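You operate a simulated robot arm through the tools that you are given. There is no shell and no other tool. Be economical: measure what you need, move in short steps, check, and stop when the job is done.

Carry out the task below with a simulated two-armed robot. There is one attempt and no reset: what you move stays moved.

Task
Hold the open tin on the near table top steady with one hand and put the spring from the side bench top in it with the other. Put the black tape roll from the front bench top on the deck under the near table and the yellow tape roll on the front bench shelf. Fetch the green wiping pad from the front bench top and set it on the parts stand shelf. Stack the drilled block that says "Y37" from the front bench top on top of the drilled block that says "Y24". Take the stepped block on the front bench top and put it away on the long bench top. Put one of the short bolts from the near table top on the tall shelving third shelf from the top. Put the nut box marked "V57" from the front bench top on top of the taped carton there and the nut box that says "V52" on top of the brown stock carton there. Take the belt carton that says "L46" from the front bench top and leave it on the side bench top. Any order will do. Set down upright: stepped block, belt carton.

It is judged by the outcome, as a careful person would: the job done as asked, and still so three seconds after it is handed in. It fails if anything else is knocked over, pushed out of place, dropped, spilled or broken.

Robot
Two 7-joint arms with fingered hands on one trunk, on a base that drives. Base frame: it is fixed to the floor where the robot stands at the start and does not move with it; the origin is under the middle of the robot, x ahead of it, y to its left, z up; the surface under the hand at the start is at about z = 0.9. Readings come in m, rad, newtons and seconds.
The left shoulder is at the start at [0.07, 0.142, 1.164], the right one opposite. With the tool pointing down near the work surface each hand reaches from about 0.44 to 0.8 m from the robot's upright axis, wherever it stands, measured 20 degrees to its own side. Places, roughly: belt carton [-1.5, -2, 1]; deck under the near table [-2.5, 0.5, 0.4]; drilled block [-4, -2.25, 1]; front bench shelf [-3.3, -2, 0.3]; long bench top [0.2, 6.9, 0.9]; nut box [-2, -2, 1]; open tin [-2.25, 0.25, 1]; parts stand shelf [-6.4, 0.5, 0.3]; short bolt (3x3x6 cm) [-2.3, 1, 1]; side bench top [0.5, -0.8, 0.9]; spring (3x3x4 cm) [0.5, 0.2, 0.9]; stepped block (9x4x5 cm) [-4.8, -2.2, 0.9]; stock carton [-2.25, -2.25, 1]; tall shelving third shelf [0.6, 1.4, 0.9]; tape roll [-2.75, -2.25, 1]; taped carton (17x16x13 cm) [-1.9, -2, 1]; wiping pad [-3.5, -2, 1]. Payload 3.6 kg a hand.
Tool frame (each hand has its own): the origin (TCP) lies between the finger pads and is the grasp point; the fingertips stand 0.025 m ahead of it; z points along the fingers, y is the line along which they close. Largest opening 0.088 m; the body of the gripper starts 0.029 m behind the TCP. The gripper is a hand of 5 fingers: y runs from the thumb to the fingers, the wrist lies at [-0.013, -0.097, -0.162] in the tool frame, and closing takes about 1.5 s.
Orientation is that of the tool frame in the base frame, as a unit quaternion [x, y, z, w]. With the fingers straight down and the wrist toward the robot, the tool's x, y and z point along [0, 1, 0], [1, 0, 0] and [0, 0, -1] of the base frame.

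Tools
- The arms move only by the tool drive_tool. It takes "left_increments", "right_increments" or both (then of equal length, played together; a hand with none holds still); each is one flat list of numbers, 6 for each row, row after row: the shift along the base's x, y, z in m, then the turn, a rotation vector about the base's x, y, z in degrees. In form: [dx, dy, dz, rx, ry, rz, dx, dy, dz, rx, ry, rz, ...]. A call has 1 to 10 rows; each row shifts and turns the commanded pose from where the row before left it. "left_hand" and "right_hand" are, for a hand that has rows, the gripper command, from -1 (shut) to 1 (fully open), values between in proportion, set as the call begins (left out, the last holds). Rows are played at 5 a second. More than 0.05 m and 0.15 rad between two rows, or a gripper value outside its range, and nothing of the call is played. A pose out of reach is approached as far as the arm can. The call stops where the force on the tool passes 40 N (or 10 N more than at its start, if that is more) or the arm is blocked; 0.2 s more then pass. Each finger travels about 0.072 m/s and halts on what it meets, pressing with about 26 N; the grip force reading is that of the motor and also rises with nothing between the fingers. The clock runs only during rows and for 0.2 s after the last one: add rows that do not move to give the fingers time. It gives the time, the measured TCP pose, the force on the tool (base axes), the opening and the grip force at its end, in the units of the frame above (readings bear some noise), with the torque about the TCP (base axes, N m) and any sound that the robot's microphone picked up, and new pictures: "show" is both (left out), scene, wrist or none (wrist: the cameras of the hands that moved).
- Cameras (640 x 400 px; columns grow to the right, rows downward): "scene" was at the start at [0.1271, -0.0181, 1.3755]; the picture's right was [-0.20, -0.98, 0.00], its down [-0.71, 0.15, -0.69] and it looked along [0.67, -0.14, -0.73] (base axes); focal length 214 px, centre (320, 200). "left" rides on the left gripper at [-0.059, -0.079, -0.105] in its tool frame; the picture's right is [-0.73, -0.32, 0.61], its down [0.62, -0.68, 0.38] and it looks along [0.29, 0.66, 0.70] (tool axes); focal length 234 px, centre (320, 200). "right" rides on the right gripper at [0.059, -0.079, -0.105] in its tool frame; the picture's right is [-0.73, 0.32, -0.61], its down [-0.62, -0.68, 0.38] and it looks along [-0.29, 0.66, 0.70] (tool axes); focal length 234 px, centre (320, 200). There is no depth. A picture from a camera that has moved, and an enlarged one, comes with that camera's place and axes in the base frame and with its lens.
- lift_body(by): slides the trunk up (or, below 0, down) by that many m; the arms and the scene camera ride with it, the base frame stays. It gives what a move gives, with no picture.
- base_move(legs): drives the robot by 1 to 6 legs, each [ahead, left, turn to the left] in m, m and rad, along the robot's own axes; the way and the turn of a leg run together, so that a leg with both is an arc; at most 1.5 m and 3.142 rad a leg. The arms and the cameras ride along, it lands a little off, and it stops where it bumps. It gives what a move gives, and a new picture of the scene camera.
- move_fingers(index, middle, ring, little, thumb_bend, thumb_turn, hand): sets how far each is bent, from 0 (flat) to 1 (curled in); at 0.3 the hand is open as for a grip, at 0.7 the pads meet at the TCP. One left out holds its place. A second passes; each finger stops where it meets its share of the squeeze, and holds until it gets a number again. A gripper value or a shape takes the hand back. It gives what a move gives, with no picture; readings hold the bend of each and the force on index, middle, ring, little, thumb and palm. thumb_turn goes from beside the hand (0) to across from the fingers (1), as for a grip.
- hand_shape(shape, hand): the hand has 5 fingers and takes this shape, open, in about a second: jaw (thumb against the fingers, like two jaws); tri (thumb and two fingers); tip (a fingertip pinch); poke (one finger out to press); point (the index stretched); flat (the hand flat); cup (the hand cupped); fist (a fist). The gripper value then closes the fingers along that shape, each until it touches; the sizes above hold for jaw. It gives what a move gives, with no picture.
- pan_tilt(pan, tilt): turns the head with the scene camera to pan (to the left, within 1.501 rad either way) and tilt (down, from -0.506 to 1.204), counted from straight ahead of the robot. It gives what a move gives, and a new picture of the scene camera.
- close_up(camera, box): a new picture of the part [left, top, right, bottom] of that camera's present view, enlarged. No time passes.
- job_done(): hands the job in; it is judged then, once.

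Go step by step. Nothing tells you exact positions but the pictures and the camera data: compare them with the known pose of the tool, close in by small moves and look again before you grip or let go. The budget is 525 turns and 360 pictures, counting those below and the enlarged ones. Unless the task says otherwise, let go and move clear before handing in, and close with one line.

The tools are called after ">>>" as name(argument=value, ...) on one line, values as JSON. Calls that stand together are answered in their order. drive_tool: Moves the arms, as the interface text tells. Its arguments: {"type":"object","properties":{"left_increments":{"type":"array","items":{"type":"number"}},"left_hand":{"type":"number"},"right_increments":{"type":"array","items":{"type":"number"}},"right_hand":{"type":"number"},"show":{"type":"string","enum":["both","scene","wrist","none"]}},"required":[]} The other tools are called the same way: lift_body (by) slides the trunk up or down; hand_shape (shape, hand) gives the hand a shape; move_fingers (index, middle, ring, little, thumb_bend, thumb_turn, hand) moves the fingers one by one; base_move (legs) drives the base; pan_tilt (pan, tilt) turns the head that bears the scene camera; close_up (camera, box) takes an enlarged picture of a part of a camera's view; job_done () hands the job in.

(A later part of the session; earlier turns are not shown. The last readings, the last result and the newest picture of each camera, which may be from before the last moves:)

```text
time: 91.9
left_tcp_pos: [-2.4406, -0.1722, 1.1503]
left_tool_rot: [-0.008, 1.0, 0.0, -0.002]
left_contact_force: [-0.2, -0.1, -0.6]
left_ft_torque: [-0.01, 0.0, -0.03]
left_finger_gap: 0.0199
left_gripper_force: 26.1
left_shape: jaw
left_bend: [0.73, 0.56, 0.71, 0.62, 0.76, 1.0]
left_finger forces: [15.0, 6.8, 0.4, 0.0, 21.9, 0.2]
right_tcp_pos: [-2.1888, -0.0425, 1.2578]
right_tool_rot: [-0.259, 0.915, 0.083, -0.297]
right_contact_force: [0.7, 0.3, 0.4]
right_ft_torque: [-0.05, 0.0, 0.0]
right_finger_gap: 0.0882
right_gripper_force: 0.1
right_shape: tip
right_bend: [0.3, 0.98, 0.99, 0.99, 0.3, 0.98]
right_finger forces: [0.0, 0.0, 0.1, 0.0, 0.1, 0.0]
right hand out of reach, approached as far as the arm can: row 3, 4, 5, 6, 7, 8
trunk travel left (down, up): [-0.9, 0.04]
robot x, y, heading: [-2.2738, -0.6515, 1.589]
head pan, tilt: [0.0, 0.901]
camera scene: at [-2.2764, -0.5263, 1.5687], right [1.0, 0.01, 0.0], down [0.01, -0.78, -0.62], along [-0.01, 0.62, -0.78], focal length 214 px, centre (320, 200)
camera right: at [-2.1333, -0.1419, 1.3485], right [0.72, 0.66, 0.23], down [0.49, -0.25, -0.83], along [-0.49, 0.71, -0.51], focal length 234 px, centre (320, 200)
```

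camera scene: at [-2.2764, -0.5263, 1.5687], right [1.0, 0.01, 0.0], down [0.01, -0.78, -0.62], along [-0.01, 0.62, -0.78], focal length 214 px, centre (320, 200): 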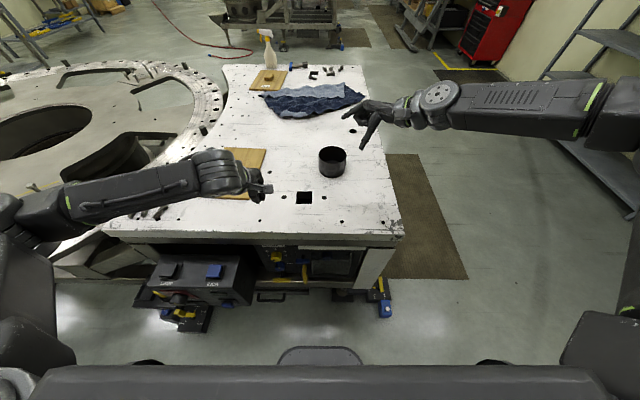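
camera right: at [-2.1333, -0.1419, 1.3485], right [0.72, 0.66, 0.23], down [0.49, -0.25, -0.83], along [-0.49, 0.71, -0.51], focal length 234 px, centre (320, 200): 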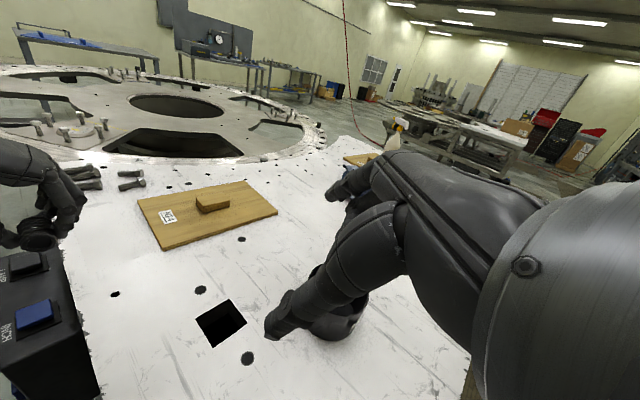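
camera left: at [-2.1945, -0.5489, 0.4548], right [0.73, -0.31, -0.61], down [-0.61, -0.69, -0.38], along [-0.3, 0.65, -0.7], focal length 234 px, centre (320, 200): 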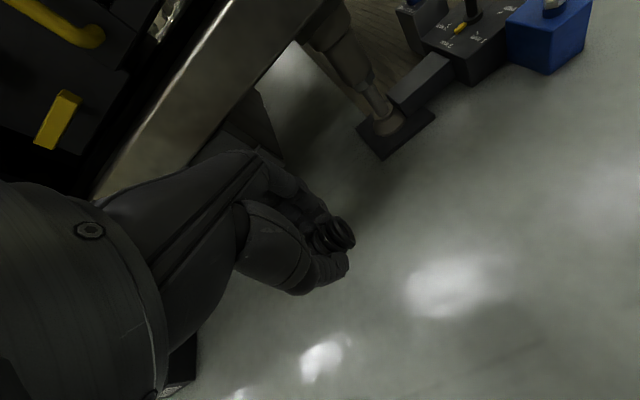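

The wrist seems to be what runs into its limit. I'll undo the tilt and yaw, take the right hand to a comfortable low place, and then slide towards the tin from there.

>>> drive_tool(right_increments=[0.03, 0, 0, 0, -8, 0, 0.03, 0, 0, 0, -8, 0, 0.03, 0, 0, 0, -8, 0, 0.03, 0, 0, 0, -8, 0, 0.03, 0, -0.02, 0, -5, 0, 0, 0, -0.03, 0, 0, -7, 0, 0, -0.03, 0, 0, -7, 0, 0, -0.03, 0, 0, -7, 0, 0, -0.03, 0, 0, -7], show="none")

>>> drive_tool(right_increments=[0, 0, -0.03, 0, 0, 0, 0, 0, -0.03, 0, 0, 0, 0, 0, -0.03, 0, 0, 0], show="scene")

```text
time: 93.9
left_tcp_pos: [-2.4389, -0.1707, 1.15]
left_tool_rot: [-0.008, 1.0, -0.001, -0.001]
left_contact_force: [0.3, -0.9, -0.1]
left_ft_torque: [0.01, -0.03, -0.01]
left_finger_gap: 0.0199
left_gripper_force: 26.2
left_shape: jaw
left_bend: [0.73, 0.56, 0.71, 0.62, 0.76, 1.0]
left_finger forces: [14.9, 6.8, 0.3, 0.0, 22.0, 0.0]
right_tcp_pos: [-2.0371, -0.043, 1.1176]
right_tool_rot: [-0.033, 0.999, -0.005, 0.006]
right_contact_force: [-0.3, -0.1, 0.5]
right_ft_torque: [0.01, 0.01, -0.01]
right_finger_gap: 0.088
right_gripper_force: 0.1
right_shape: tip
right_bend: [0.3, 0.98, 0.99, 0.99, 0.3, 0.98]
right_finger forces: [0.0, 0.0, 0.1, 0.0, 0.0, 0.1]
trunk travel left (down, up): [-0.9, 0.04]
robot x, y, heading: [-2.2734, -0.6542, 1.585]
head pan, tilt: [0.0, 0.901]
```

```text
time: 94.7
left_tcp_pos: [-2.4405, -0.1724, 1.151]
left_tool_rot: [-0.008, 1.0, -0.001, -0.002]
left_contact_force: [0.2, 0.2, 0.1]
left_ft_torque: [-0.01, 0.02, -0.03]
left_finger_gap: 0.0195
left_gripper_force: 25.7
left_shape: jaw
left_bend: [0.73, 0.56, 0.71, 0.62, 0.76, 1.0]
left_finger forces: [15.0, 6.7, 0.4, 0.0, 22.0, 0.1]
right_tcp_pos: [-2.0254, -0.067, 1.058]
right_tool_rot: [-0.034, 0.999, -0.004, 0.005]
right_contact_force: [0.2, -0.8, 0.0]
right_ft_torque: [0.0, -0.02, 0.01]
right_finger_gap: 0.0879
right_gripper_force: 0.0
right_shape: tip
right_bend: [0.3, 0.98, 0.99, 0.99, 0.3, 0.98]
right_finger forces: [0.0, 0.1, 0.1, 0.1, 0.0, 0.0]
right hand out of reach, approached as far as the arm can: row 2, 3
trunk travel left (down, up): [-0.9, 0.04]
robot x, y, heading: [-2.2721, -0.6533, 1.588]
head pan, tilt: [0.0, 0.901]
camera scene: at [-2.2755, -0.5275, 1.5688], right [1.0, 0.02, 0.0], down [0.01, -0.78, -0.62], along [-0.01, 0.62, -0.78], focal length 214 px, centre (320, 200)
```

scene: 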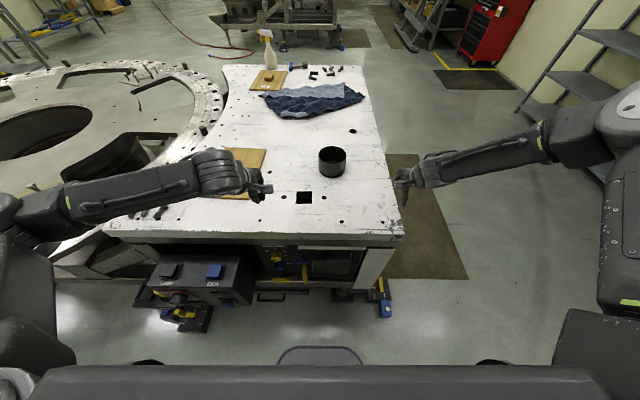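

Even this easy spot is out of reach, so the right arm is in a poor elbow posture. I'll return it to its starting pose to unwind, then come in again.

>>> drive_tool(right_increments=[0.02, -0.02, 0.03, 0, 0, 0, 0.02, -0.02, 0.03, 0, 0, 0, 0.02, -0.02, 0.03, 0, 0, 0, 0.02, -0.02, 0.03, 0, 0, 0, 0.01, -0.02, 0.03, 0, 0, 0, 0.01, -0.02, 0.03, 0, 0, 0, 0, -0.01, 0.03, 0, 0, 0, 0, 0, 0.03, 0, 0, -3], show="none")

>>> drive_tool(right_increments=[-0.01, 0.01, -0.045, 0, 0, 0, -0.01, 0.01, -0.045, 0, 0, 0, -0.01, 0.01, -0.045, 0, 0, 0, -0.01, 0.01, -0.045, 0, 0, 0, -0.01, 0.01, -0.045, 0, 0, 0, -0.02, 0.03, -0.03, 0, 0, 0, -0.02, 0.03, -0.03, 0, 0, 0, -0.02, 0.03, 0, 0, 0, 0, -0.02, 0.03, 0, 0, 0, 0], show="scene")

```text
time: 96.5
left_tcp_pos: [-2.4417, -0.1725, 1.1499]
left_tool_rot: [-0.008, 1.0, 0.0, -0.001]
left_contact_force: [0.1, 1.2, -0.2]
left_ft_torque: [0.01, -0.01, -0.02]
left_finger_gap: 0.0196
left_gripper_force: 25.9
left_shape: jaw
left_bend: [0.73, 0.56, 0.71, 0.62, 0.76, 1.0]
left_finger forces: [15.0, 6.8, 0.4, 0.1, 21.8, 0.0]
right_tcp_pos: [-1.9247, -0.1976, 1.299]
right_tool_rot: [-0.008, 1.0, -0.005, 0.006]
right_contact_force: [0.7, -1.2, -0.8]
right_ft_torque: [-0.02, -0.01, 0.02]
right_finger_gap: 0.0878
right_gripper_force: 0.0
right_shape: tip
right_bend: [0.3, 0.98, 0.99, 0.99, 0.3, 0.98]
right_finger forces: [0.0, 0.0, 0.1, 0.0, 0.0, 0.1]
trunk travel left (down, up): [-0.9, 0.04]
robot x, y, heading: [-2.2701, -0.6484, 1.584]
head pan, tilt: [0.0, 0.901]
```

```text
time: 98.5
left_tcp_pos: [-2.4419, -0.1718, 1.149]
left_tool_rot: [-0.008, 1.0, -0.001, -0.001]
left_contact_force: [-0.4, 0.9, -0.5]
left_ft_torque: [0.01, -0.02, 0.01]
left_finger_gap: 0.0198
left_gripper_force: 25.6
left_shape: jaw
left_bend: [0.73, 0.56, 0.71, 0.62, 0.76, 1.0]
left_finger forces: [15.1, 6.8, 0.4, 0.1, 22.0, 0.0]
right_tcp_pos: [-2.0301, -0.0611, 1.0668]
right_tool_rot: [-0.008, 1.0, -0.005, 0.005]
right_contact_force: [0.6, -0.2, -0.3]
right_ft_torque: [-0.04, -0.01, -0.02]
right_finger_gap: 0.088
right_gripper_force: 0.0
right_shape: tip
right_bend: [0.3, 0.98, 0.99, 0.99, 0.3, 0.98]
right_finger forces: [0.0, 0.0, 0.0, 0.0, 0.0, 0.0]
right hand out of reach, approached as far as the arm can: row 7, 8, 9
trunk travel left (down, up): [-0.9, 0.04]
robot x, y, heading: [-2.2727, -0.6459, 1.588]
head pan, tilt: [0.0, 0.901]
camera scene: at [-2.2762, -0.5257, 1.5686], right [1.0, 0.01, 0.0], down [0.01, -0.78, -0.62], along [-0.01, 0.62, -0.78], focal length 214 px, centre (320, 200)
```

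scene: 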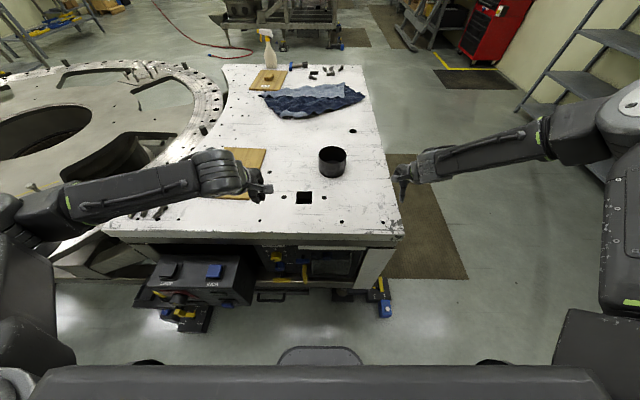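

I'll test whether the left arm reaches further at a mirrored spot, moving it ahead over the table at a safe height.

>>> drive_tool(left_increments=[0.01, 0.04, -0.02, 0, 0, 0, 0.01, 0.04, -0.02, 0, 0, 0, 0.01, 0.04, -0.02, 0, 0, 0, 0.01, 0.04, 0, 0, 0, 0], show="scene")

```text
time: 99.5
left_tcp_pos: [-2.3975, -0.0082, 1.0892]
left_tool_rot: [-0.008, 1.0, -0.001, -0.003]
left_contact_force: [-0.7, 0.3, -0.4]
left_ft_torque: [-0.03, 0.04, -0.01]
left_finger_gap: 0.0195
left_gripper_force: 26.3
left_shape: jaw
left_bend: [0.73, 0.56, 0.71, 0.62, 0.76, 1.0]
left_finger forces: [15.0, 6.8, 0.4, 0.1, 21.9, 0.1]
right_tcp_pos: [-2.0294, -0.0598, 1.0674]
right_tool_rot: [-0.008, 1.0, -0.005, 0.004]
right_contact_force: [1.0, 1.3, -0.5]
right_ft_torque: [-0.01, 0.04, -0.02]
right_finger_gap: 0.0877
right_gripper_force: 0.0
right_shape: tip
right_bend: [0.3, 0.98, 0.99, 0.99, 0.3, 0.98]
right_finger forces: [0.0, 0.0, 0.0, 0.1, 0.0, 0.0]
trunk travel left (down, up): [-0.9, 0.04]
robot x, y, heading: [-2.2745, -0.6518, 1.588]
head pan, tilt: [0.0, 0.901]
camera scene: at [-2.2734, -0.5248, 1.5686], right [1.0, 0.02, 0.0], down [0.01, -0.78, -0.62], along [-0.01, 0.62, -0.78], focal length 214 px, centre (320, 200)
```

scene: 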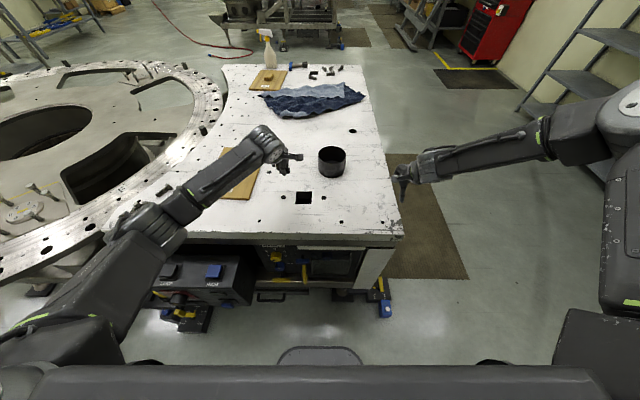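

The left arm has no trouble; only the right is in a bad elbow posture. I'll bring the right hand out beside the table and low to let its elbow drop, then come back.

>>> drive_tool(right_increments=[0.045, -0.015, 0, 0, 0, 0, 0.045, -0.015, 0, 0, 0, 0, 0.045, -0.015, 0, 0, 0, 0, 0.045, -0.015, 0, 0, 0, 0, 0.045, -0.015, 0, 0, 0, 0, 0.0, -0.01, -0.045, 0, 0, 0, 0.0, -0.01, -0.045, 0, 0, 0, 0.0, -0.01, -0.045, 0, 0, 0, 0.0, -0.01, -0.045, 0, 0, 0, 0.0, -0.01, -0.045, 0, 0, 0], show="scene")

```text
time: 101.7
left_tcp_pos: [-2.3985, -0.0105, 1.0887]
left_tool_rot: [-0.007, 1.0, 0.0, -0.002]
left_contact_force: [0.1, -0.5, 0.4]
left_ft_torque: [-0.02, 0.0, 0.01]
left_finger_gap: 0.0197
left_gripper_force: 26.1
left_shape: jaw
left_bend: [0.73, 0.56, 0.71, 0.62, 0.76, 1.0]
left_finger forces: [15.0, 6.7, 0.4, 0.0, 21.9, 0.0]
right_tcp_pos: [-1.8061, -0.1498, 1.0123]
right_tool_rot: [-0.008, 1.0, -0.003, 0.004]
right_contact_force: [0.4, 0.2, 1.2]
right_ft_torque: [-0.02, 0.0, -0.04]
right_finger_gap: 0.0878
right_gripper_force: 0.2
right_shape: tip
right_bend: [0.3, 0.98, 0.99, 0.99, 0.3, 0.98]
right_finger forces: [0.0, 0.1, 0.1, 0.0, 0.1, 0.0]
right hand out of reach, approached as far as the arm can: row 7, 8, 9, 10
trunk travel left (down, up): [-0.9, 0.04]
robot x, y, heading: [-2.2708, -0.6476, 1.586]
head pan, tilt: [0.0, 0.901]
camera scene: at [-2.2754, -0.5265, 1.5687], right [1.0, 0.01, 0.0], down [0.01, -0.78, -0.62], along [-0.01, 0.62, -0.78], focal length 214 px, centre (320, 200)
```

scene: 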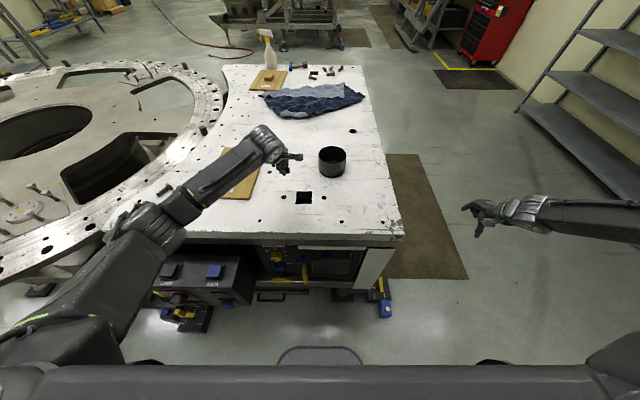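

The elbow still stays out. I'll yaw the right hand the other way so the elbow tucks in, then lower.

>>> drive_tool(right_increments=[0, 0, 0.02, 0, 0, -8, 0, 0, 0.02, 0, 0, -8, 0, 0, 0.02, 0, 0, -8, 0, 0, 0, 0, 0, -8, 0, 0, 0, 0, 0, -8, 0, 0, 0, 0, 0, -8, 0, 0, -0.04, 0, 0, 0, 0, 0, -0.04, 0, 0, 0, 0, 0, -0.04, 0, 0, 0, 0, 0, -0.04, 0, 0, 0], show="scene")

```text
time: 103.9
left_tcp_pos: [-2.3968, -0.0099, 1.0908]
left_tool_rot: [-0.008, 1.0, -0.001, -0.001]
left_contact_force: [0.2, 0.3, 0.3]
left_ft_torque: [0.0, 0.0, -0.02]
left_finger_gap: 0.0195
left_gripper_force: 26.6
left_shape: jaw
left_bend: [0.73, 0.56, 0.71, 0.62, 0.76, 1.0]
left_finger forces: [15.0, 6.8, 0.4, 0.0, 21.9, 0.0]
right_tcp_pos: [-1.8094, -0.1827, 0.9926]
right_tool_rot: [0.399, 0.917, -0.007, 0.003]
right_contact_force: [-0.1, -0.1, -0.7]
right_ft_torque: [-0.01, -0.01, 0.01]
right_finger_gap: 0.0879
right_gripper_force: 0.1
right_shape: tip
right_bend: [0.3, 0.98, 0.99, 0.99, 0.3, 0.98]
right_finger forces: [0.0, 0.0, 0.1, 0.0, 0.0, 0.0]
right hand out of reach, approached as far as the arm can: row 8, 9, 10
trunk travel left (down, up): [-0.9, 0.04]
robot x, y, heading: [-2.2714, -0.6485, 1.594]
head pan, tilt: [0.0, 0.901]
camera scene: at [-2.2733, -0.5279, 1.5689], right [1.0, 0.01, 0.0], down [0.01, -0.78, -0.62], along [-0.01, 0.62, -0.78], focal length 214 px, centre (320, 200)
```

scene: 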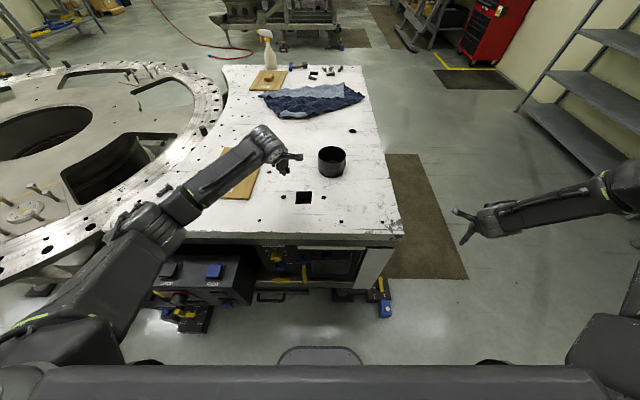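

I'll look at the right arm itself to understand its posture.

>>> pan_tilt(pan=-0.9, tilt=0.75)

>>> pan_tilt(pan=0.9, tilt=0.75)

```text
time: 105.1
left_tcp_pos: [-2.3992, -0.0103, 1.089]
left_tool_rot: [-0.008, 1.0, 0.0, -0.002]
left_contact_force: [-0.6, 0.2, 0.1]
left_ft_torque: [0.04, -0.02, 0.01]
left_finger_gap: 0.0197
left_gripper_force: 26.1
left_shape: jaw
left_bend: [0.73, 0.56, 0.71, 0.62, 0.76, 1.0]
left_finger forces: [15.0, 6.8, 0.5, 0.0, 21.8, 0.1]
right_tcp_pos: [-1.811, -0.1809, 0.9944]
right_tool_rot: [0.4, 0.917, -0.007, 0.003]
right_contact_force: [-0.3, 0.1, -0.2]
right_ft_torque: [-0.02, -0.01, 0.02]
right_finger_gap: 0.088
right_gripper_force: 0.0
right_shape: tip
right_bend: [0.3, 0.98, 0.99, 0.99, 0.3, 0.98]
right_finger forces: [0.0, 0.0, 0.1, 0.0, 0.0, 0.0]
trunk travel left (down, up): [-0.9, 0.04]
robot x, y, heading: [-2.2698, -0.6522, 1.582]
head pan, tilt: [-0.901, 0.75]
camera scene: at [-2.2101, -0.5496, 1.5806], right [0.63, -0.77, 0.0], down [-0.53, -0.43, -0.73], along [0.57, 0.46, -0.68], focal length 214 px, centre (320, 200)
```

scene: 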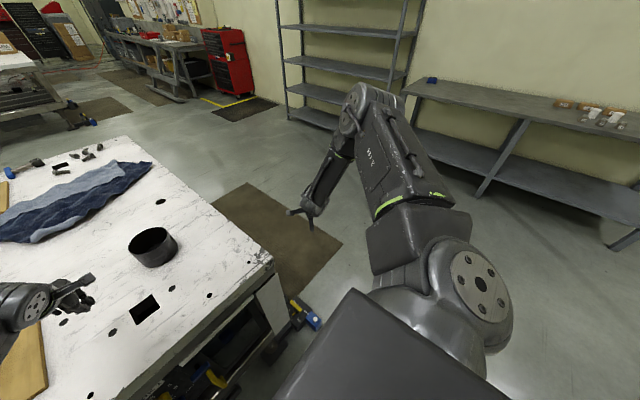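

```text
time: 106.9
left_tcp_pos: [-2.3987, -0.01, 1.0894]
left_tool_rot: [-0.008, 1.0, 0.0, -0.002]
left_contact_force: [-0.5, -0.3, 0.0]
left_ft_torque: [-0.03, 0.0, -0.02]
left_finger_gap: 0.0194
left_gripper_force: 26.6
left_shape: jaw
left_bend: [0.73, 0.56, 0.71, 0.62, 0.76, 1.0]
left_finger forces: [15.0, 6.9, 0.4, 0.0, 21.9, 0.1]
right_tcp_pos: [-1.8104, -0.181, 0.9939]
right_tool_rot: [0.399, 0.917, -0.005, 0.002]
right_contact_force: [0.0, -0.1, 0.4]
right_ft_torque: [0.0, 0.04, -0.01]
right_finger_gap: 0.0878
right_gripper_force: 0.0
right_shape: tip
right_bend: [0.3, 0.98, 0.99, 0.99, 0.3, 0.98]
right_finger forces: [0.0, 0.0, 0.0, 0.0, 0.1, 0.0]
trunk travel left (down, up): [-0.9, 0.04]
robot x, y, heading: [-2.273, -0.6513, 1.587]
head pan, tilt: [0.901, 0.75]
camera scene: at [-2.3402, -0.5513, 1.5806], right [0.61, 0.79, 0.0], down [0.54, -0.42, -0.73], along [-0.58, 0.45, -0.68], focal length 214 px, centre (320, 200)
```

scene: 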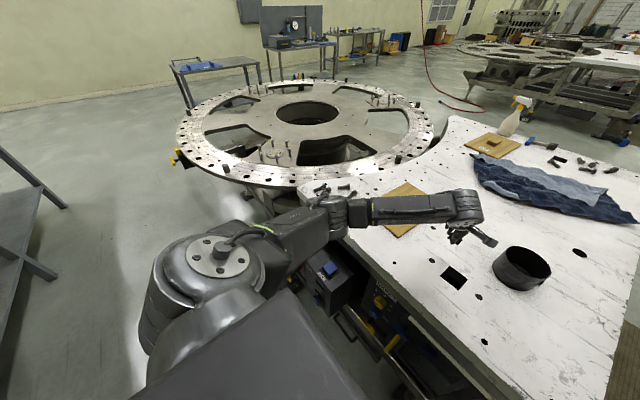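

The right elbow is pointing high and out, while the left hangs lower. I'll back away from the table and try working the right arm into a low-elbow posture.

>>> base_move(legs=[[-0.3, 0, 0]])

>>> drive_tool(right_increments=[0, 0, 0.03, 0, 0, 8, 0, 0, 0.03, 0, 0, 8, 0, 0, 0.03, 0, 0, 8, 0, 0, 0.03, 0, 0, 8, 0, 0, 0.03, 0, 0, 8, 0, 0, 0.03, 0, 0, 6, 0, 0.04, 0.02, 0, 0, 0, 0, 0.04, 0.02, 0, 0, 0, 0, 0.04, 0, 0, 0, 0, 0, 0.04, 0, 0, 0, 0], show="none")

>>> drive_tool(right_increments=[0, 0.04, 0, 8, 0, 0, 0, 0.04, 0, 8, 0, 0, 0, 0.04, 0, 8, 0, 0, 0, 0.04, 0, 8, 0, 0, 0, 0.04, 0, 8, 0, 0, 0, 0.04, 0, 8, 0, 0], show="none")

>>> pan_tilt(pan=-0.9, tilt=0.6)

```text
time: 109.0
left_tcp_pos: [-2.3942, -0.314, 1.0878]
left_tool_rot: [-0.008, 1.0, -0.001, -0.002]
left_contact_force: [-0.6, 0.0, 0.1]
left_ft_torque: [-0.01, 0.02, 0.0]
left_finger_gap: 0.0196
left_gripper_force: 26.1
left_shape: jaw
left_bend: [0.73, 0.56, 0.71, 0.62, 0.76, 1.0]
left_finger forces: [15.0, 6.9, 0.4, 0.1, 21.9, 0.1]
right_tcp_pos: [-1.8063, -0.4849, 0.992]
right_tool_rot: [0.399, 0.917, -0.008, 0.004]
right_contact_force: [0.1, -0.1, -0.3]
right_ft_torque: [0.01, -0.02, 0.02]
right_finger_gap: 0.088
right_gripper_force: 0.1
right_shape: tip
right_bend: [0.3, 0.98, 0.99, 0.99, 0.3, 0.98]
right_finger forces: [0.1, 0.0, 0.0, 0.0, 0.0, 0.0]
trunk travel left (down, up): [-0.9, 0.04]
robot x, y, heading: [-2.2691, -0.9561, 1.589]
head pan, tilt: [0.901, 0.75]
camera scene: at [-2.3355, -0.854, 1.5804], right [0.61, 0.79, 0.0], down [0.54, -0.42, -0.73], along [-0.58, 0.44, -0.68], focal length 214 px, centre (320, 200)
```

scene: 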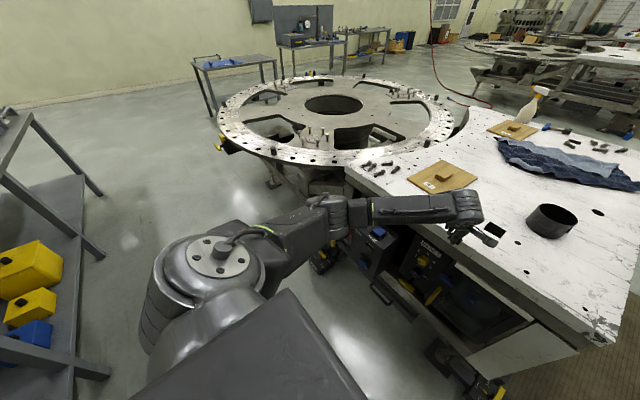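

```text
time: 111.2
left_tcp_pos: [-2.3951, -0.3118, 1.089]
left_tool_rot: [-0.008, 1.0, -0.002, -0.002]
left_contact_force: [0.1, 0.6, -0.1]
left_ft_torque: [-0.01, 0.04, 0.01]
left_finger_gap: 0.0195
left_gripper_force: 25.7
left_shape: jaw
left_bend: [0.73, 0.56, 0.71, 0.62, 0.76, 1.0]
left_finger forces: [15.0, 6.8, 0.5, 0.0, 21.9, 0.0]
right_tcp_pos: [-1.807, -0.3206, 1.2133]
right_tool_rot: [0.01, 1.0, -0.006, 0.005]
right_contact_force: [-0.8, 0.5, -0.1]
right_ft_torque: [-0.02, 0.01, 0.0]
right_finger_gap: 0.0877
right_gripper_force: 0.2
right_shape: tip
right_bend: [0.3, 0.98, 0.99, 0.99, 0.3, 0.98]
right_finger forces: [0.1, 0.1, 0.0, 0.0, 0.1, 0.0]
trunk travel left (down, up): [-0.9, 0.04]
robot x, y, heading: [-2.2654, -0.9534, 1.589]
head pan, tilt: [0.901, 0.75]
```

```text
time: 112.5
left_tcp_pos: [-2.395, -0.3142, 1.0897]
left_tool_rot: [-0.008, 1.0, -0.001, -0.001]
left_contact_force: [-0.4, -1.0, -0.2]
left_ft_torque: [-0.01, -0.03, 0.0]
left_finger_gap: 0.0194
left_gripper_force: 25.5
left_shape: jaw
left_bend: [0.73, 0.56, 0.71, 0.62, 0.76, 1.0]
left_finger forces: [15.0, 6.8, 0.4, 0.0, 22.0, 0.1]
right_tcp_pos: [-1.8384, -0.1952, 1.2666]
right_tool_rot: [0.01, 0.915, 0.403, 0.001]
right_contact_force: [0.2, -0.2, 0.8]
right_ft_torque: [0.0, -0.03, -0.01]
right_finger_gap: 0.088
right_gripper_force: 0.1
right_shape: tip
right_bend: [0.3, 0.98, 0.99, 0.99, 0.3, 0.98]
right_finger forces: [0.0, 0.0, 0.1, 0.0, 0.0, 0.0]
right hand out of reach, approached as far as the arm can: row 3, 4, 5, 6
trunk travel left (down, up): [-0.9, 0.04]
robot x, y, heading: [-2.2684, -0.9577, 1.587]
head pan, tilt: [0.901, 0.75]
```

```text
time: 114.3
left_tcp_pos: [-2.3947, -0.3154, 1.0899]
left_tool_rot: [-0.008, 1.0, -0.001, -0.002]
left_contact_force: [0.0, 0.9, 0.0]
left_ft_torque: [-0.01, -0.02, 0.0]
left_finger_gap: 0.0196
left_gripper_force: 26.0
left_shape: jaw
left_bend: [0.73, 0.56, 0.71, 0.62, 0.76, 1.0]
left_finger forces: [15.0, 6.8, 0.4, 0.0, 21.9, 0.0]
right_tcp_pos: [-1.8396, -0.1951, 1.2664]
right_tool_rot: [0.01, 0.915, 0.403, 0.001]
right_contact_force: [-1.2, 0.0, 0.0]
right_ft_torque: [-0.02, 0.0, -0.02]
right_finger_gap: 0.088
right_gripper_force: 0.1
right_shape: tip
right_bend: [0.3, 0.98, 0.99, 0.99, 0.3, 0.98]
right_finger forces: [0.0, 0.0, 0.0, 0.0, 0.0, 0.0]
trunk travel left (down, up): [-0.9, 0.04]
robot x, y, heading: [-2.27, -0.9538, 1.591]
head pan, tilt: [-0.901, 0.6]
camera scene: at [-2.2015, -0.8509, 1.5935], right [0.63, -0.77, 0.0], down [-0.44, -0.36, -0.82], along [0.64, 0.52, -0.57], focal length 214 px, centre (320, 200)
```

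scene: 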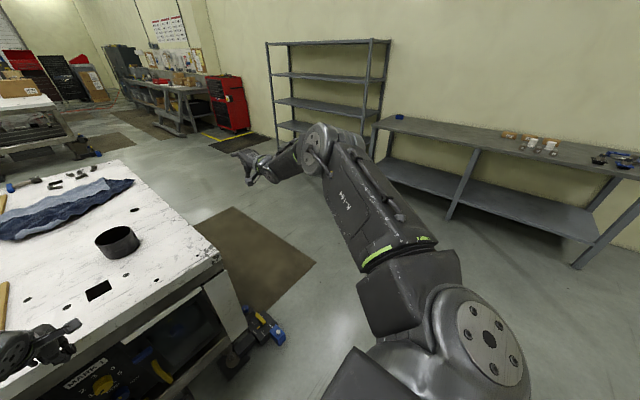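

With the hand pitched forward the arm extends further. I'll keep the pitch, lower and draw in, and watch the elbow.

>>> drive_tool(right_increments=[0, -0.02, -0.04, 0, 0, 0, 0, -0.02, -0.04, 0, 0, 0, 0, -0.02, -0.04, 0, 0, 0, 0, -0.02, -0.04, 0, 0, 0, 0, -0.02, -0.04, 0, 0, 0, 0, -0.02, -0.04, 0, 0, 0, 0, -0.02, -0.04, 0, 0, 0, 0, -0.02, -0.04, 0, 0, 0], show="scene")

```text
time: 116.2
left_tcp_pos: [-2.3928, -0.3166, 1.0901]
left_tool_rot: [-0.008, 1.0, -0.001, -0.004]
left_contact_force: [-0.2, -0.5, -0.9]
left_ft_torque: [0.0, 0.02, 0.04]
left_finger_gap: 0.0199
left_gripper_force: 26.1
left_shape: jaw
left_bend: [0.73, 0.56, 0.71, 0.62, 0.76, 1.0]
left_finger forces: [15.0, 6.8, 0.4, 0.0, 22.0, 0.0]
right_tcp_pos: [-1.8446, -0.3766, 1.1147]
right_tool_rot: [0.011, 0.915, 0.403, 0.0]
right_contact_force: [0.0, -0.5, -0.4]
right_ft_torque: [0.02, -0.01, -0.02]
right_finger_gap: 0.0877
right_gripper_force: 0.1
right_shape: tip
right_bend: [0.3, 0.98, 0.99, 0.99, 0.3, 0.98]
right_finger forces: [0.1, 0.0, 0.0, 0.0, 0.0, 0.0]
right hand out of reach, approached as far as the arm can: row 1, 2, 3, 4, 5, 6, 7, 8
trunk travel left (down, up): [-0.9, 0.04]
robot x, y, heading: [-2.2676, -0.9562, 1.581]
head pan, tilt: [-0.901, 0.6]
camera scene: at [-2.1993, -0.8523, 1.5935], right [0.63, -0.77, 0.0], down [-0.44, -0.36, -0.82], along [0.64, 0.52, -0.57], focal length 214 px, centre (320, 200)
```

scene: 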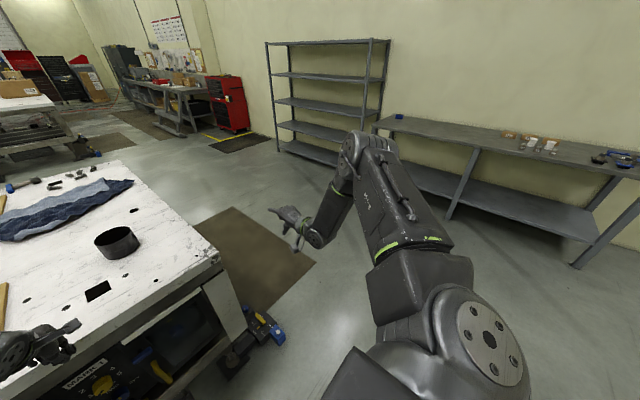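

The upper arm stays level and won't lower. I'll bring the hand to the centre at chest height, level the pitch, then yaw inward so the elbow must tuck down.

>>> drive_tool(right_increments=[-0.03, 0, 0.02, -8, 0, 0, -0.03, 0, 0.02, -8, 0, 0, -0.03, 0, 0.02, -8, 0, 0, -0.03, 0, 0.02, -8, 0, 0, -0.03, 0, 0.02, -8, 0, 0, -0.03, 0, 0.02, -8, 0, 0, -0.03, -0.02, 0.01, 0, 0, -8, -0.03, -0.02, 0.01, 0, 0, -8, -0.03, -0.02, 0, 0, 0, -8, -0.03, -0.02, 0, 0, 0, -8], show="none")

>>> drive_tool(right_increments=[0, 0, 0, 0, 0, -8, 0, 0, 0, 0, 0, -8, 0, 0, 0, 0, 0, -8, 0, 0, 0, 0, 0, -8, 0, 0, -0.03, 0, 0, 0, 0, 0, -0.03, 0, 0, 0, 0, 0, -0.03, 0, 0, 0, 0, 0, -0.03, 0, 0, 0], show="scene")

```text
time: 118.3
left_tcp_pos: [-2.3934, -0.3153, 1.0898]
left_tool_rot: [-0.009, 1.0, 0.0, -0.001]
left_contact_force: [-0.5, -1.3, -0.6]
left_ft_torque: [-0.01, 0.03, -0.01]
left_finger_gap: 0.0195
left_gripper_force: 25.8
left_shape: jaw
left_bend: [0.73, 0.56, 0.71, 0.62, 0.76, 1.0]
left_finger forces: [15.1, 6.8, 0.4, 0.0, 22.0, 0.0]
right_tcp_pos: [-1.7606, -0.5174, 1.1325]
right_tool_rot: [0.278, 0.961, -0.004, -0.007]
right_contact_force: [0.4, -0.1, -0.5]
right_ft_torque: [0.02, -0.03, -0.02]
right_finger_gap: 0.0881
right_gripper_force: 0.1
right_shape: tip
right_bend: [0.3, 0.98, 0.99, 0.99, 0.3, 0.98]
right_finger forces: [0.0, 0.1, 0.0, 0.0, 0.1, 0.1]
right hand out of reach, approached as far as the arm can: row 4, 5, 6, 7, 8, 9, 10
trunk travel left (down, up): [-0.9, 0.04]
robot x, y, heading: [-2.2648, -0.9563, 1.586]
head pan, tilt: [-0.901, 0.6]
```

```text
time: 120.2
left_tcp_pos: [-2.395, -0.3167, 1.0898]
left_tool_rot: [-0.009, 1.0, 0.0, -0.002]
left_contact_force: [0.5, 0.4, 0.3]
left_ft_torque: [0.03, -0.02, 0.0]
left_finger_gap: 0.0196
left_gripper_force: 25.9
left_shape: jaw
left_bend: [0.73, 0.56, 0.71, 0.62, 0.76, 1.0]
left_finger forces: [15.0, 6.7, 0.5, 0.1, 22.0, 0.1]
right_tcp_pos: [-1.6302, -0.5711, 1.0251]
right_tool_rot: [0.537, 0.843, -0.007, 0.001]
right_contact_force: [-1.3, 1.1, 0.7]
right_ft_torque: [-0.03, 0.0, 0.01]
right_finger_gap: 0.0878
right_gripper_force: 0.1
right_shape: tip
right_bend: [0.3, 0.98, 0.99, 0.99, 0.3, 0.98]
right_finger forces: [0.0, 0.0, 0.0, 0.1, 0.0, 0.0]
right hand out of reach, approached as far as the arm can: row 1, 2, 3, 4, 7, 8
trunk travel left (down, up): [-0.9, 0.04]
robot x, y, heading: [-2.2699, -0.9571, 1.587]
head pan, tilt: [-0.901, 0.6]
camera scene: at [-2.2012, -0.8518, 1.5936], right [0.63, -0.77, 0.0], down [-0.44, -0.36, -0.83], along [0.64, 0.52, -0.56], focal length 214 px, centre (320, 200)
```

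scene: 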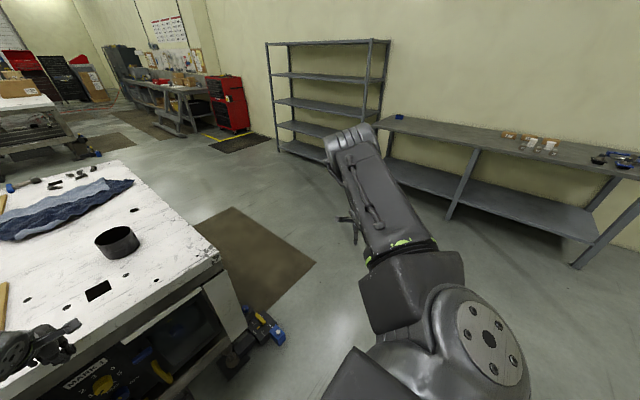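

I'll try straightening the arm: yaw to 45° right-forward, pitch the hand outward and stretch into the free space, then swing the stretched arm down.

>>> drive_tool(right_increments=[0, 0, 0.03, 0, 0, 7, 0, 0, 0.03, 0, 0, 7, 0.01, 0.01, 0.03, 5.6, -5.6, 0, 0.01, 0.01, 0.03, 5.6, -5.6, 0, 0.01, 0.01, 0.03, 5.6, -5.6, 0, 0.02, 0.02, 0.03, 5.6, -5.6, 0, 0.02, 0.02, 0, 5.6, -5.6, 0, 0.02, 0.02, 0, 5.6, -5.6, 0, 0.02, 0.02, 0, 5.6, -5.6, 0, 0.02, 0.02, 0, 5.6, -5.6, 0], show="none")

>>> drive_tool(right_increments=[0.02, 0.03, 0, 5, -5, 0, 0.02, 0.03, 0, 5, -5, 0, 0.02, 0.03, 0, 0, 0, 0, 0.02, 0.03, 0, 0, 0, 0, 0, 0, -0.04, 0, 0, 0, 0, 0, -0.04, 0, 0, 0, 0, 0, -0.04, -3, 3, 0, 0, 0, -0.04, -3, 3, 0], show="scene")

```text
time: 122.3
left_tcp_pos: [-2.3943, -0.3125, 1.0882]
left_tool_rot: [-0.008, 1.0, -0.002, -0.002]
left_contact_force: [0.5, 0.7, -0.2]
left_ft_torque: [-0.02, 0.02, 0.01]
left_finger_gap: 0.0197
left_gripper_force: 26.0
left_shape: jaw
left_bend: [0.73, 0.56, 0.71, 0.62, 0.76, 1.0]
left_finger forces: [15.0, 6.8, 0.4, 0.0, 22.0, 0.0]
right_tcp_pos: [-1.4743, -0.4543, 1.2127]
right_tool_rot: [0.366, 0.798, 0.451, 0.161]
right_contact_force: [-0.1, 1.1, 0.2]
right_ft_torque: [0.02, -0.02, -0.01]
right_finger_gap: 0.088
right_gripper_force: 0.1
right_shape: tip
right_bend: [0.3, 0.98, 0.99, 0.99, 0.3, 0.98]
right_finger forces: [0.0, 0.1, 0.1, 0.0, 0.0, 0.0]
right hand out of reach, approached as far as the arm can: row 6, 7, 8
trunk travel left (down, up): [-0.9, 0.04]
robot x, y, heading: [-2.2668, -0.954, 1.586]
head pan, tilt: [-0.901, 0.6]
```

```text
time: 124.2
left_tcp_pos: [-2.3945, -0.3165, 1.0893]
left_tool_rot: [-0.008, 1.0, 0.0, -0.002]
left_contact_force: [0.4, 0.2, -0.3]
left_ft_torque: [0.01, 0.01, -0.01]
left_finger_gap: 0.0196
left_gripper_force: 25.6
left_shape: jaw
left_bend: [0.73, 0.56, 0.71, 0.62, 0.76, 1.0]
left_finger forces: [15.1, 6.9, 0.4, 0.0, 22.0, 0.0]
right_tcp_pos: [-1.5277, -0.4579, 1.1854]
right_tool_rot: [0.355, 0.776, 0.492, 0.173]
right_contact_force: [0.3, 0.5, -0.5]
right_ft_torque: [-0.01, -0.06, -0.01]
right_finger_gap: 0.0881
right_gripper_force: 0.1
right_shape: tip
right_bend: [0.3, 0.98, 0.99, 0.99, 0.3, 0.98]
right_finger forces: [0.0, 0.0, 0.0, 0.1, 0.0, 0.0]
right hand out of reach, approached as far as the arm can: row 1, 2, 3, 4, 5, 6, 7, 8
trunk travel left (down, up): [-0.9, 0.04]
robot x, y, heading: [-2.2673, -0.955, 1.587]
head pan, tilt: [-0.901, 0.6]
camera scene: at [-2.201, -0.851, 1.5935], right [0.63, -0.77, 0.0], down [-0.44, -0.36, -0.82], along [0.64, 0.52, -0.57], focal length 214 px, centre (320, 200)
```

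scene: 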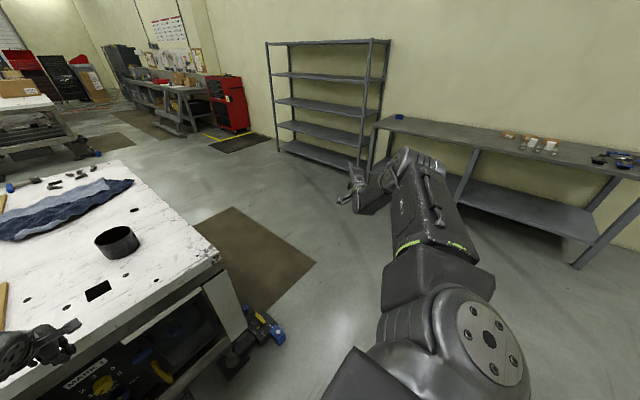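

The elbow still won't go down. I'll try raising the hand above the shoulder, where the elbow naturally hangs below it, and then come down from there.

>>> drive_tool(right_increments=[0, 0, 0.04, 5.6, -5.6, 0, 0, 0, 0.04, 5.6, -5.6, 0, 0, 0, 0.04, 5.6, -5.6, 0, 0, 0, 0.04, 5.6, -5.6, 0, 0, 0, 0.04, 5.6, -5.6, 0, -0.02, -0.02, 0.04, 5.6, -5.6, 0, -0.03, -0.02, 0.03, 0, 0, 0, -0.03, -0.02, 0.03, 0, 0, 0, -0.03, -0.02, 0.03, 0, 0, 0, -0.03, -0.02, 0.03, 0, 0, 0], show="none")

>>> drive_tool(right_increments=[-0.04, 0, 0, 0, 0, 0, -0.04, 0, 0, 0, 0, 0, -0.04, 0, 0, 0, 0, 0, -0.04, 0, 0, 0, 0, 0, -0.04, 0, 0, 0, 0, 0, -0.04, 0, 0, 0, 0, 0], show="none")

>>> pan_tilt(pan=-0.9, tilt=0.3)

```text
time: 126.3
left_tcp_pos: [-2.3962, -0.3163, 1.0905]
left_tool_rot: [-0.009, 1.0, 0.0, -0.001]
left_contact_force: [-0.9, -0.1, -0.7]
left_ft_torque: [0.02, 0.03, 0.01]
left_finger_gap: 0.0194
left_gripper_force: 26.5
left_shape: jaw
left_bend: [0.73, 0.56, 0.71, 0.62, 0.76, 1.0]
left_finger forces: [15.0, 6.9, 0.4, 0.0, 22.0, 0.1]
right_tcp_pos: [-1.6677, -0.5575, 1.5477]
right_tool_rot: [0.234, 0.519, 0.773, 0.279]
right_contact_force: [0.2, 0.8, 0.5]
right_ft_torque: [-0.02, 0.02, -0.03]
right_finger_gap: 0.0878
right_gripper_force: 0.1
right_shape: tip
right_bend: [0.3, 0.98, 0.99, 0.99, 0.3, 0.98]
right_finger forces: [0.0, 0.0, 0.0, 0.0, 0.0, 0.0]
trunk travel left (down, up): [-0.9, 0.04]
robot x, y, heading: [-2.2653, -0.9535, 1.586]
head pan, tilt: [-0.901, 0.6]
```

```text
time: 127.8
left_tcp_pos: [-2.3957, -0.3141, 1.089]
left_tool_rot: [-0.008, 1.0, -0.001, -0.001]
left_contact_force: [0.3, 0.1, 0.5]
left_ft_torque: [0.03, -0.01, 0.01]
left_finger_gap: 0.0194
left_gripper_force: 25.8
left_shape: jaw
left_bend: [0.73, 0.56, 0.71, 0.62, 0.76, 1.0]
left_finger forces: [15.0, 6.9, 0.4, 0.0, 22.0, 0.0]
right_tcp_pos: [-1.9092, -0.5567, 1.5472]
right_tool_rot: [0.235, 0.521, 0.772, 0.28]
right_contact_force: [0.1, 0.0, 0.2]
right_ft_torque: [-0.01, 0.0, -0.01]
right_finger_gap: 0.088
right_gripper_force: 0.0
right_shape: tip
right_bend: [0.3, 0.98, 0.99, 0.99, 0.3, 0.98]
right_finger forces: [0.0, 0.0, 0.0, 0.1, 0.0, 0.1]
trunk travel left (down, up): [-0.9, 0.04]
robot x, y, heading: [-2.2689, -0.9574, 1.584]
head pan, tilt: [-0.901, 0.6]
```

```text
time: 128.6
left_tcp_pos: [-2.3944, -0.3144, 1.0905]
left_tool_rot: [-0.008, 1.0, 0.0, -0.002]
left_contact_force: [0.1, -1.3, -0.9]
left_ft_torque: [-0.03, 0.04, -0.02]
left_finger_gap: 0.0196
left_gripper_force: 26.1
left_shape: jaw
left_bend: [0.73, 0.56, 0.71, 0.62, 0.76, 1.0]
left_finger forces: [15.0, 6.9, 0.3, 0.0, 21.9, 0.0]
right_tcp_pos: [-1.9086, -0.5578, 1.5469]
right_tool_rot: [0.235, 0.521, 0.772, 0.278]
right_contact_force: [-0.2, 0.0, -0.3]
right_ft_torque: [0.0, -0.02, 0.01]
right_finger_gap: 0.0878
right_gripper_force: 0.0
right_shape: tip
right_bend: [0.3, 0.98, 0.99, 0.99, 0.3, 0.98]
right_finger forces: [0.1, 0.0, 0.0, 0.0, 0.0, 0.1]
trunk travel left (down, up): [-0.9, 0.04]
robot x, y, heading: [-2.2671, -0.9575, 1.585]
head pan, tilt: [-0.901, 0.3]
camera scene: at [-2.1974, -0.8481, 1.6209], right [0.63, -0.77, 0.0], down [-0.23, -0.19, -0.95], along [0.74, 0.6, -0.3], focal length 214 px, centre (320, 200)
```

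scene: 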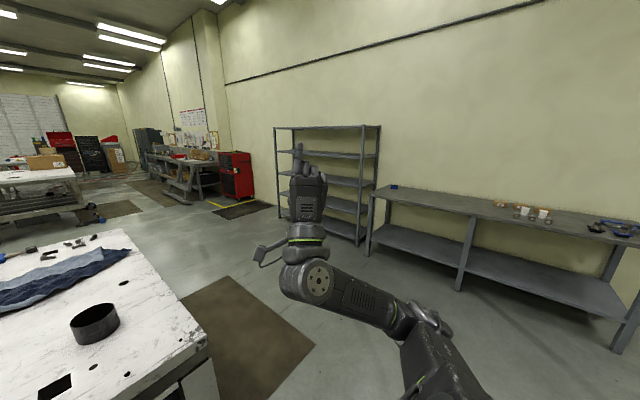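

The elbow now hangs low. I'll bring the hand back to pointing down while keeping that posture.

>>> drive_tool(right_increments=[-0.01, 0.015, -0.01, -5.6, 5.6, 0, -0.01, 0.015, -0.01, -5.6, 5.6, 0, -0.01, 0.015, -0.02, -5.6, 5.6, 0, -0.01, 0.015, -0.02, -5.6, 5.6, 0, -0.01, 0.015, -0.02, -5.6, 5.6, 0, -0.01, 0.015, -0.03, -5.6, 5.6, 0, -0.01, 0.0, -0.03, -5.6, 5.6, 0, -0.01, 0.0, -0.03, -5.6, 5.6, 0, -0.01, 0.0, -0.03, -5.6, 5.6, 0, 0, 0, -0.03, -5.6, 5.6, 0], show="none")

>>> drive_tool(right_increments=[0, 0, -0.02, -5.6, 5.6, 0, 0, 0, -0.02, -5.6, 5.6, 0, 0, 0, -0.02, -5.6, 5.6, 0, 0, 0, 0, -4.5, 4.5, 0, 0, 0, 0, 0, 0, 8, 0, 0, 0, 0, 0, 8, 0, 0, 0, 0, 0, 8, 0, 0, 0, 0, 0, 8, 0, 0, 0, 0, 0, 8, 0, 0, 0, 0, 0, 8], show="scene")

```text
time: 130.9
left_tcp_pos: [-2.3954, -0.3162, 1.0889]
left_tool_rot: [-0.008, 1.0, -0.001, -0.001]
left_contact_force: [0.0, 0.1, -1.1]
left_ft_torque: [-0.03, 0.01, -0.01]
left_finger_gap: 0.0197
left_gripper_force: 26.1
left_shape: jaw
left_bend: [0.73, 0.56, 0.71, 0.62, 0.76, 1.0]
left_finger forces: [15.0, 6.9, 0.3, 0.1, 22.1, 0.0]
right_tcp_pos: [-1.9438, -0.4542, 1.3026]
right_tool_rot: [0.416, 0.853, 0.279, 0.144]
right_contact_force: [-0.2, -0.3, 0.0]
right_ft_torque: [0.01, 0.02, -0.02]
right_finger_gap: 0.0882
right_gripper_force: 0.0
right_shape: tip
right_bend: [0.3, 0.98, 0.99, 0.99, 0.3, 0.98]
right_finger forces: [0.1, 0.0, 0.1, 0.0, 0.0, 0.1]
right hand out of reach, approached as far as the arm can: row 9, 10
trunk travel left (down, up): [-0.9, 0.04]
robot x, y, heading: [-2.2705, -0.9551, 1.581]
head pan, tilt: [-0.901, 0.3]
stopped in row 10 (right hand): the arm was blocked; the commanded pose is now the measured one
```

```text
time: 133.2
left_tcp_pos: [-2.3941, -0.316, 1.09]
left_tool_rot: [-0.008, 1.0, 0.0, -0.002]
left_contact_force: [0.2, -0.1, -0.2]
left_ft_torque: [-0.02, -0.02, 0.05]
left_finger_gap: 0.0195
left_gripper_force: 25.5
left_shape: jaw
left_bend: [0.73, 0.56, 0.71, 0.62, 0.76, 1.0]
left_finger forces: [15.0, 6.9, 0.4, 0.1, 22.0, 0.0]
right_tcp_pos: [-1.9538, -0.3332, 1.1047]
right_tool_rot: [0.198, 0.978, 0.048, 0.048]
right_contact_force: [0.0, 0.0, 0.4]
right_ft_torque: [0.0, 0.0, -0.01]
right_finger_gap: 0.0881
right_gripper_force: 0.1
right_shape: tip
right_bend: [0.3, 0.98, 0.99, 0.99, 0.3, 0.98]
right_finger forces: [0.1, 0.0, 0.0, 0.1, 0.0, 0.1]
right hand out of reach, approached as far as the arm can: row 1, 2, 3, 4, 5, 6, 7, 8, 9, 10
trunk travel left (down, up): [-0.9, 0.04]
robot x, y, heading: [-2.2618, -0.9562, 1.587]
head pan, tilt: [-0.901, 0.3]
camera scene: at [-2.197, -0.8478, 1.621], right [0.63, -0.77, 0.0], down [-0.23, -0.19, -0.96], along [0.74, 0.6, -0.3], focal length 214 px, centre (320, 200)
```

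scene: 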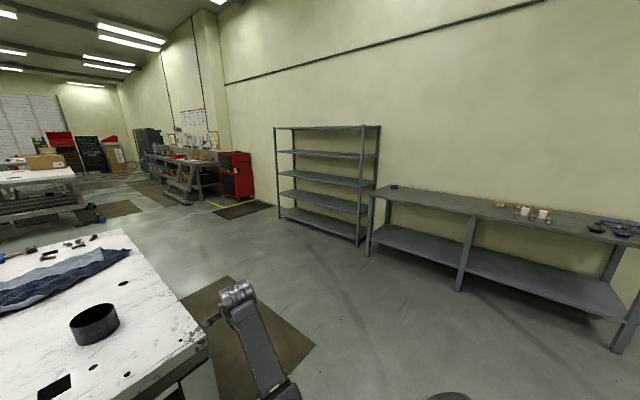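

The right arm now has its elbow low. I'll level the remaining tilt and yaw, and check that it moves freely.

>>> drive_tool(right_increments=[0, 0, 0.01, -4.3, 6.5, 0, 0, 0, 0.01, 0, 0, 8, 0, 0, 0.01, 0, 0, 8, 0, 0, 0.01, 0, 0, 7, -0.03, 0, 0, 0, 0, 0], show="none")

>>> pan_tilt(pan=-0.3, tilt=0.8)

```text
time: 134.3
left_tcp_pos: [-2.3967, -0.3141, 1.0891]
left_tool_rot: [-0.009, 1.0, 0.0, -0.001]
left_contact_force: [-0.7, 0.0, 0.2]
left_ft_torque: [-0.02, -0.01, 0.01]
left_finger_gap: 0.0196
left_gripper_force: 25.9
left_shape: jaw
left_bend: [0.73, 0.56, 0.71, 0.62, 0.76, 1.0]
left_finger forces: [15.1, 6.9, 0.5, 0.1, 22.0, 0.0]
right_tcp_pos: [-2.0692, -0.2792, 1.0975]
right_tool_rot: [0.131, 0.991, 0.001, 0.014]
right_contact_force: [0.5, -0.7, 0.1]
right_ft_torque: [-0.01, 0.02, 0.01]
right_finger_gap: 0.0879
right_gripper_force: 0.0
right_shape: tip
right_bend: [0.3, 0.98, 0.99, 0.99, 0.3, 0.98]
right_finger forces: [0.1, 0.0, 0.1, 0.0, 0.0, 0.1]
right hand out of reach, approached as far as the arm can: row 1, 2, 3, 4
trunk travel left (down, up): [-0.9, 0.04]
robot x, y, heading: [-2.2671, -0.9567, 1.587]
head pan, tilt: [-0.901, 0.3]
```

```text
time: 135.3
left_tcp_pos: [-2.3949, -0.316, 1.0901]
left_tool_rot: [-0.009, 1.0, -0.001, -0.002]
left_contact_force: [1.0, 1.0, -0.9]
left_ft_torque: [-0.01, -0.03, 0.01]
left_finger_gap: 0.0196
left_gripper_force: 25.7
left_shape: jaw
left_bend: [0.73, 0.56, 0.71, 0.62, 0.76, 1.0]
left_finger forces: [15.0, 6.9, 0.4, 0.0, 22.0, 0.0]
right_tcp_pos: [-2.0669, -0.277, 1.0972]
right_tool_rot: [0.131, 0.991, 0.001, 0.014]
right_contact_force: [-0.3, -0.4, 0.5]
right_ft_torque: [0.01, 0.02, -0.01]
right_finger_gap: 0.0883
right_gripper_force: 0.1
right_shape: tip
right_bend: [0.3, 0.98, 0.99, 0.99, 0.3, 0.98]
right_finger forces: [0.0, 0.0, 0.0, 0.0, 0.1, 0.0]
trunk travel left (down, up): [-0.9, 0.04]
robot x, y, heading: [-2.2677, -0.9559, 1.582]
head pan, tilt: [-0.3, 0.799]
camera scene: at [-2.2469, -0.8295, 1.5767], right [0.96, -0.28, 0.0], down [-0.2, -0.69, -0.7], along [0.2, 0.67, -0.72], focal length 214 px, centre (320, 200)
```

scene: 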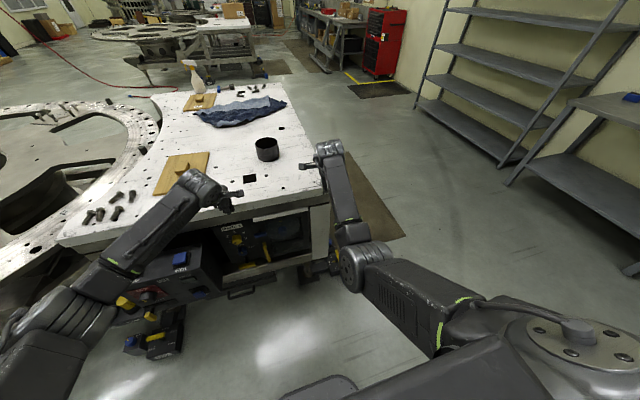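

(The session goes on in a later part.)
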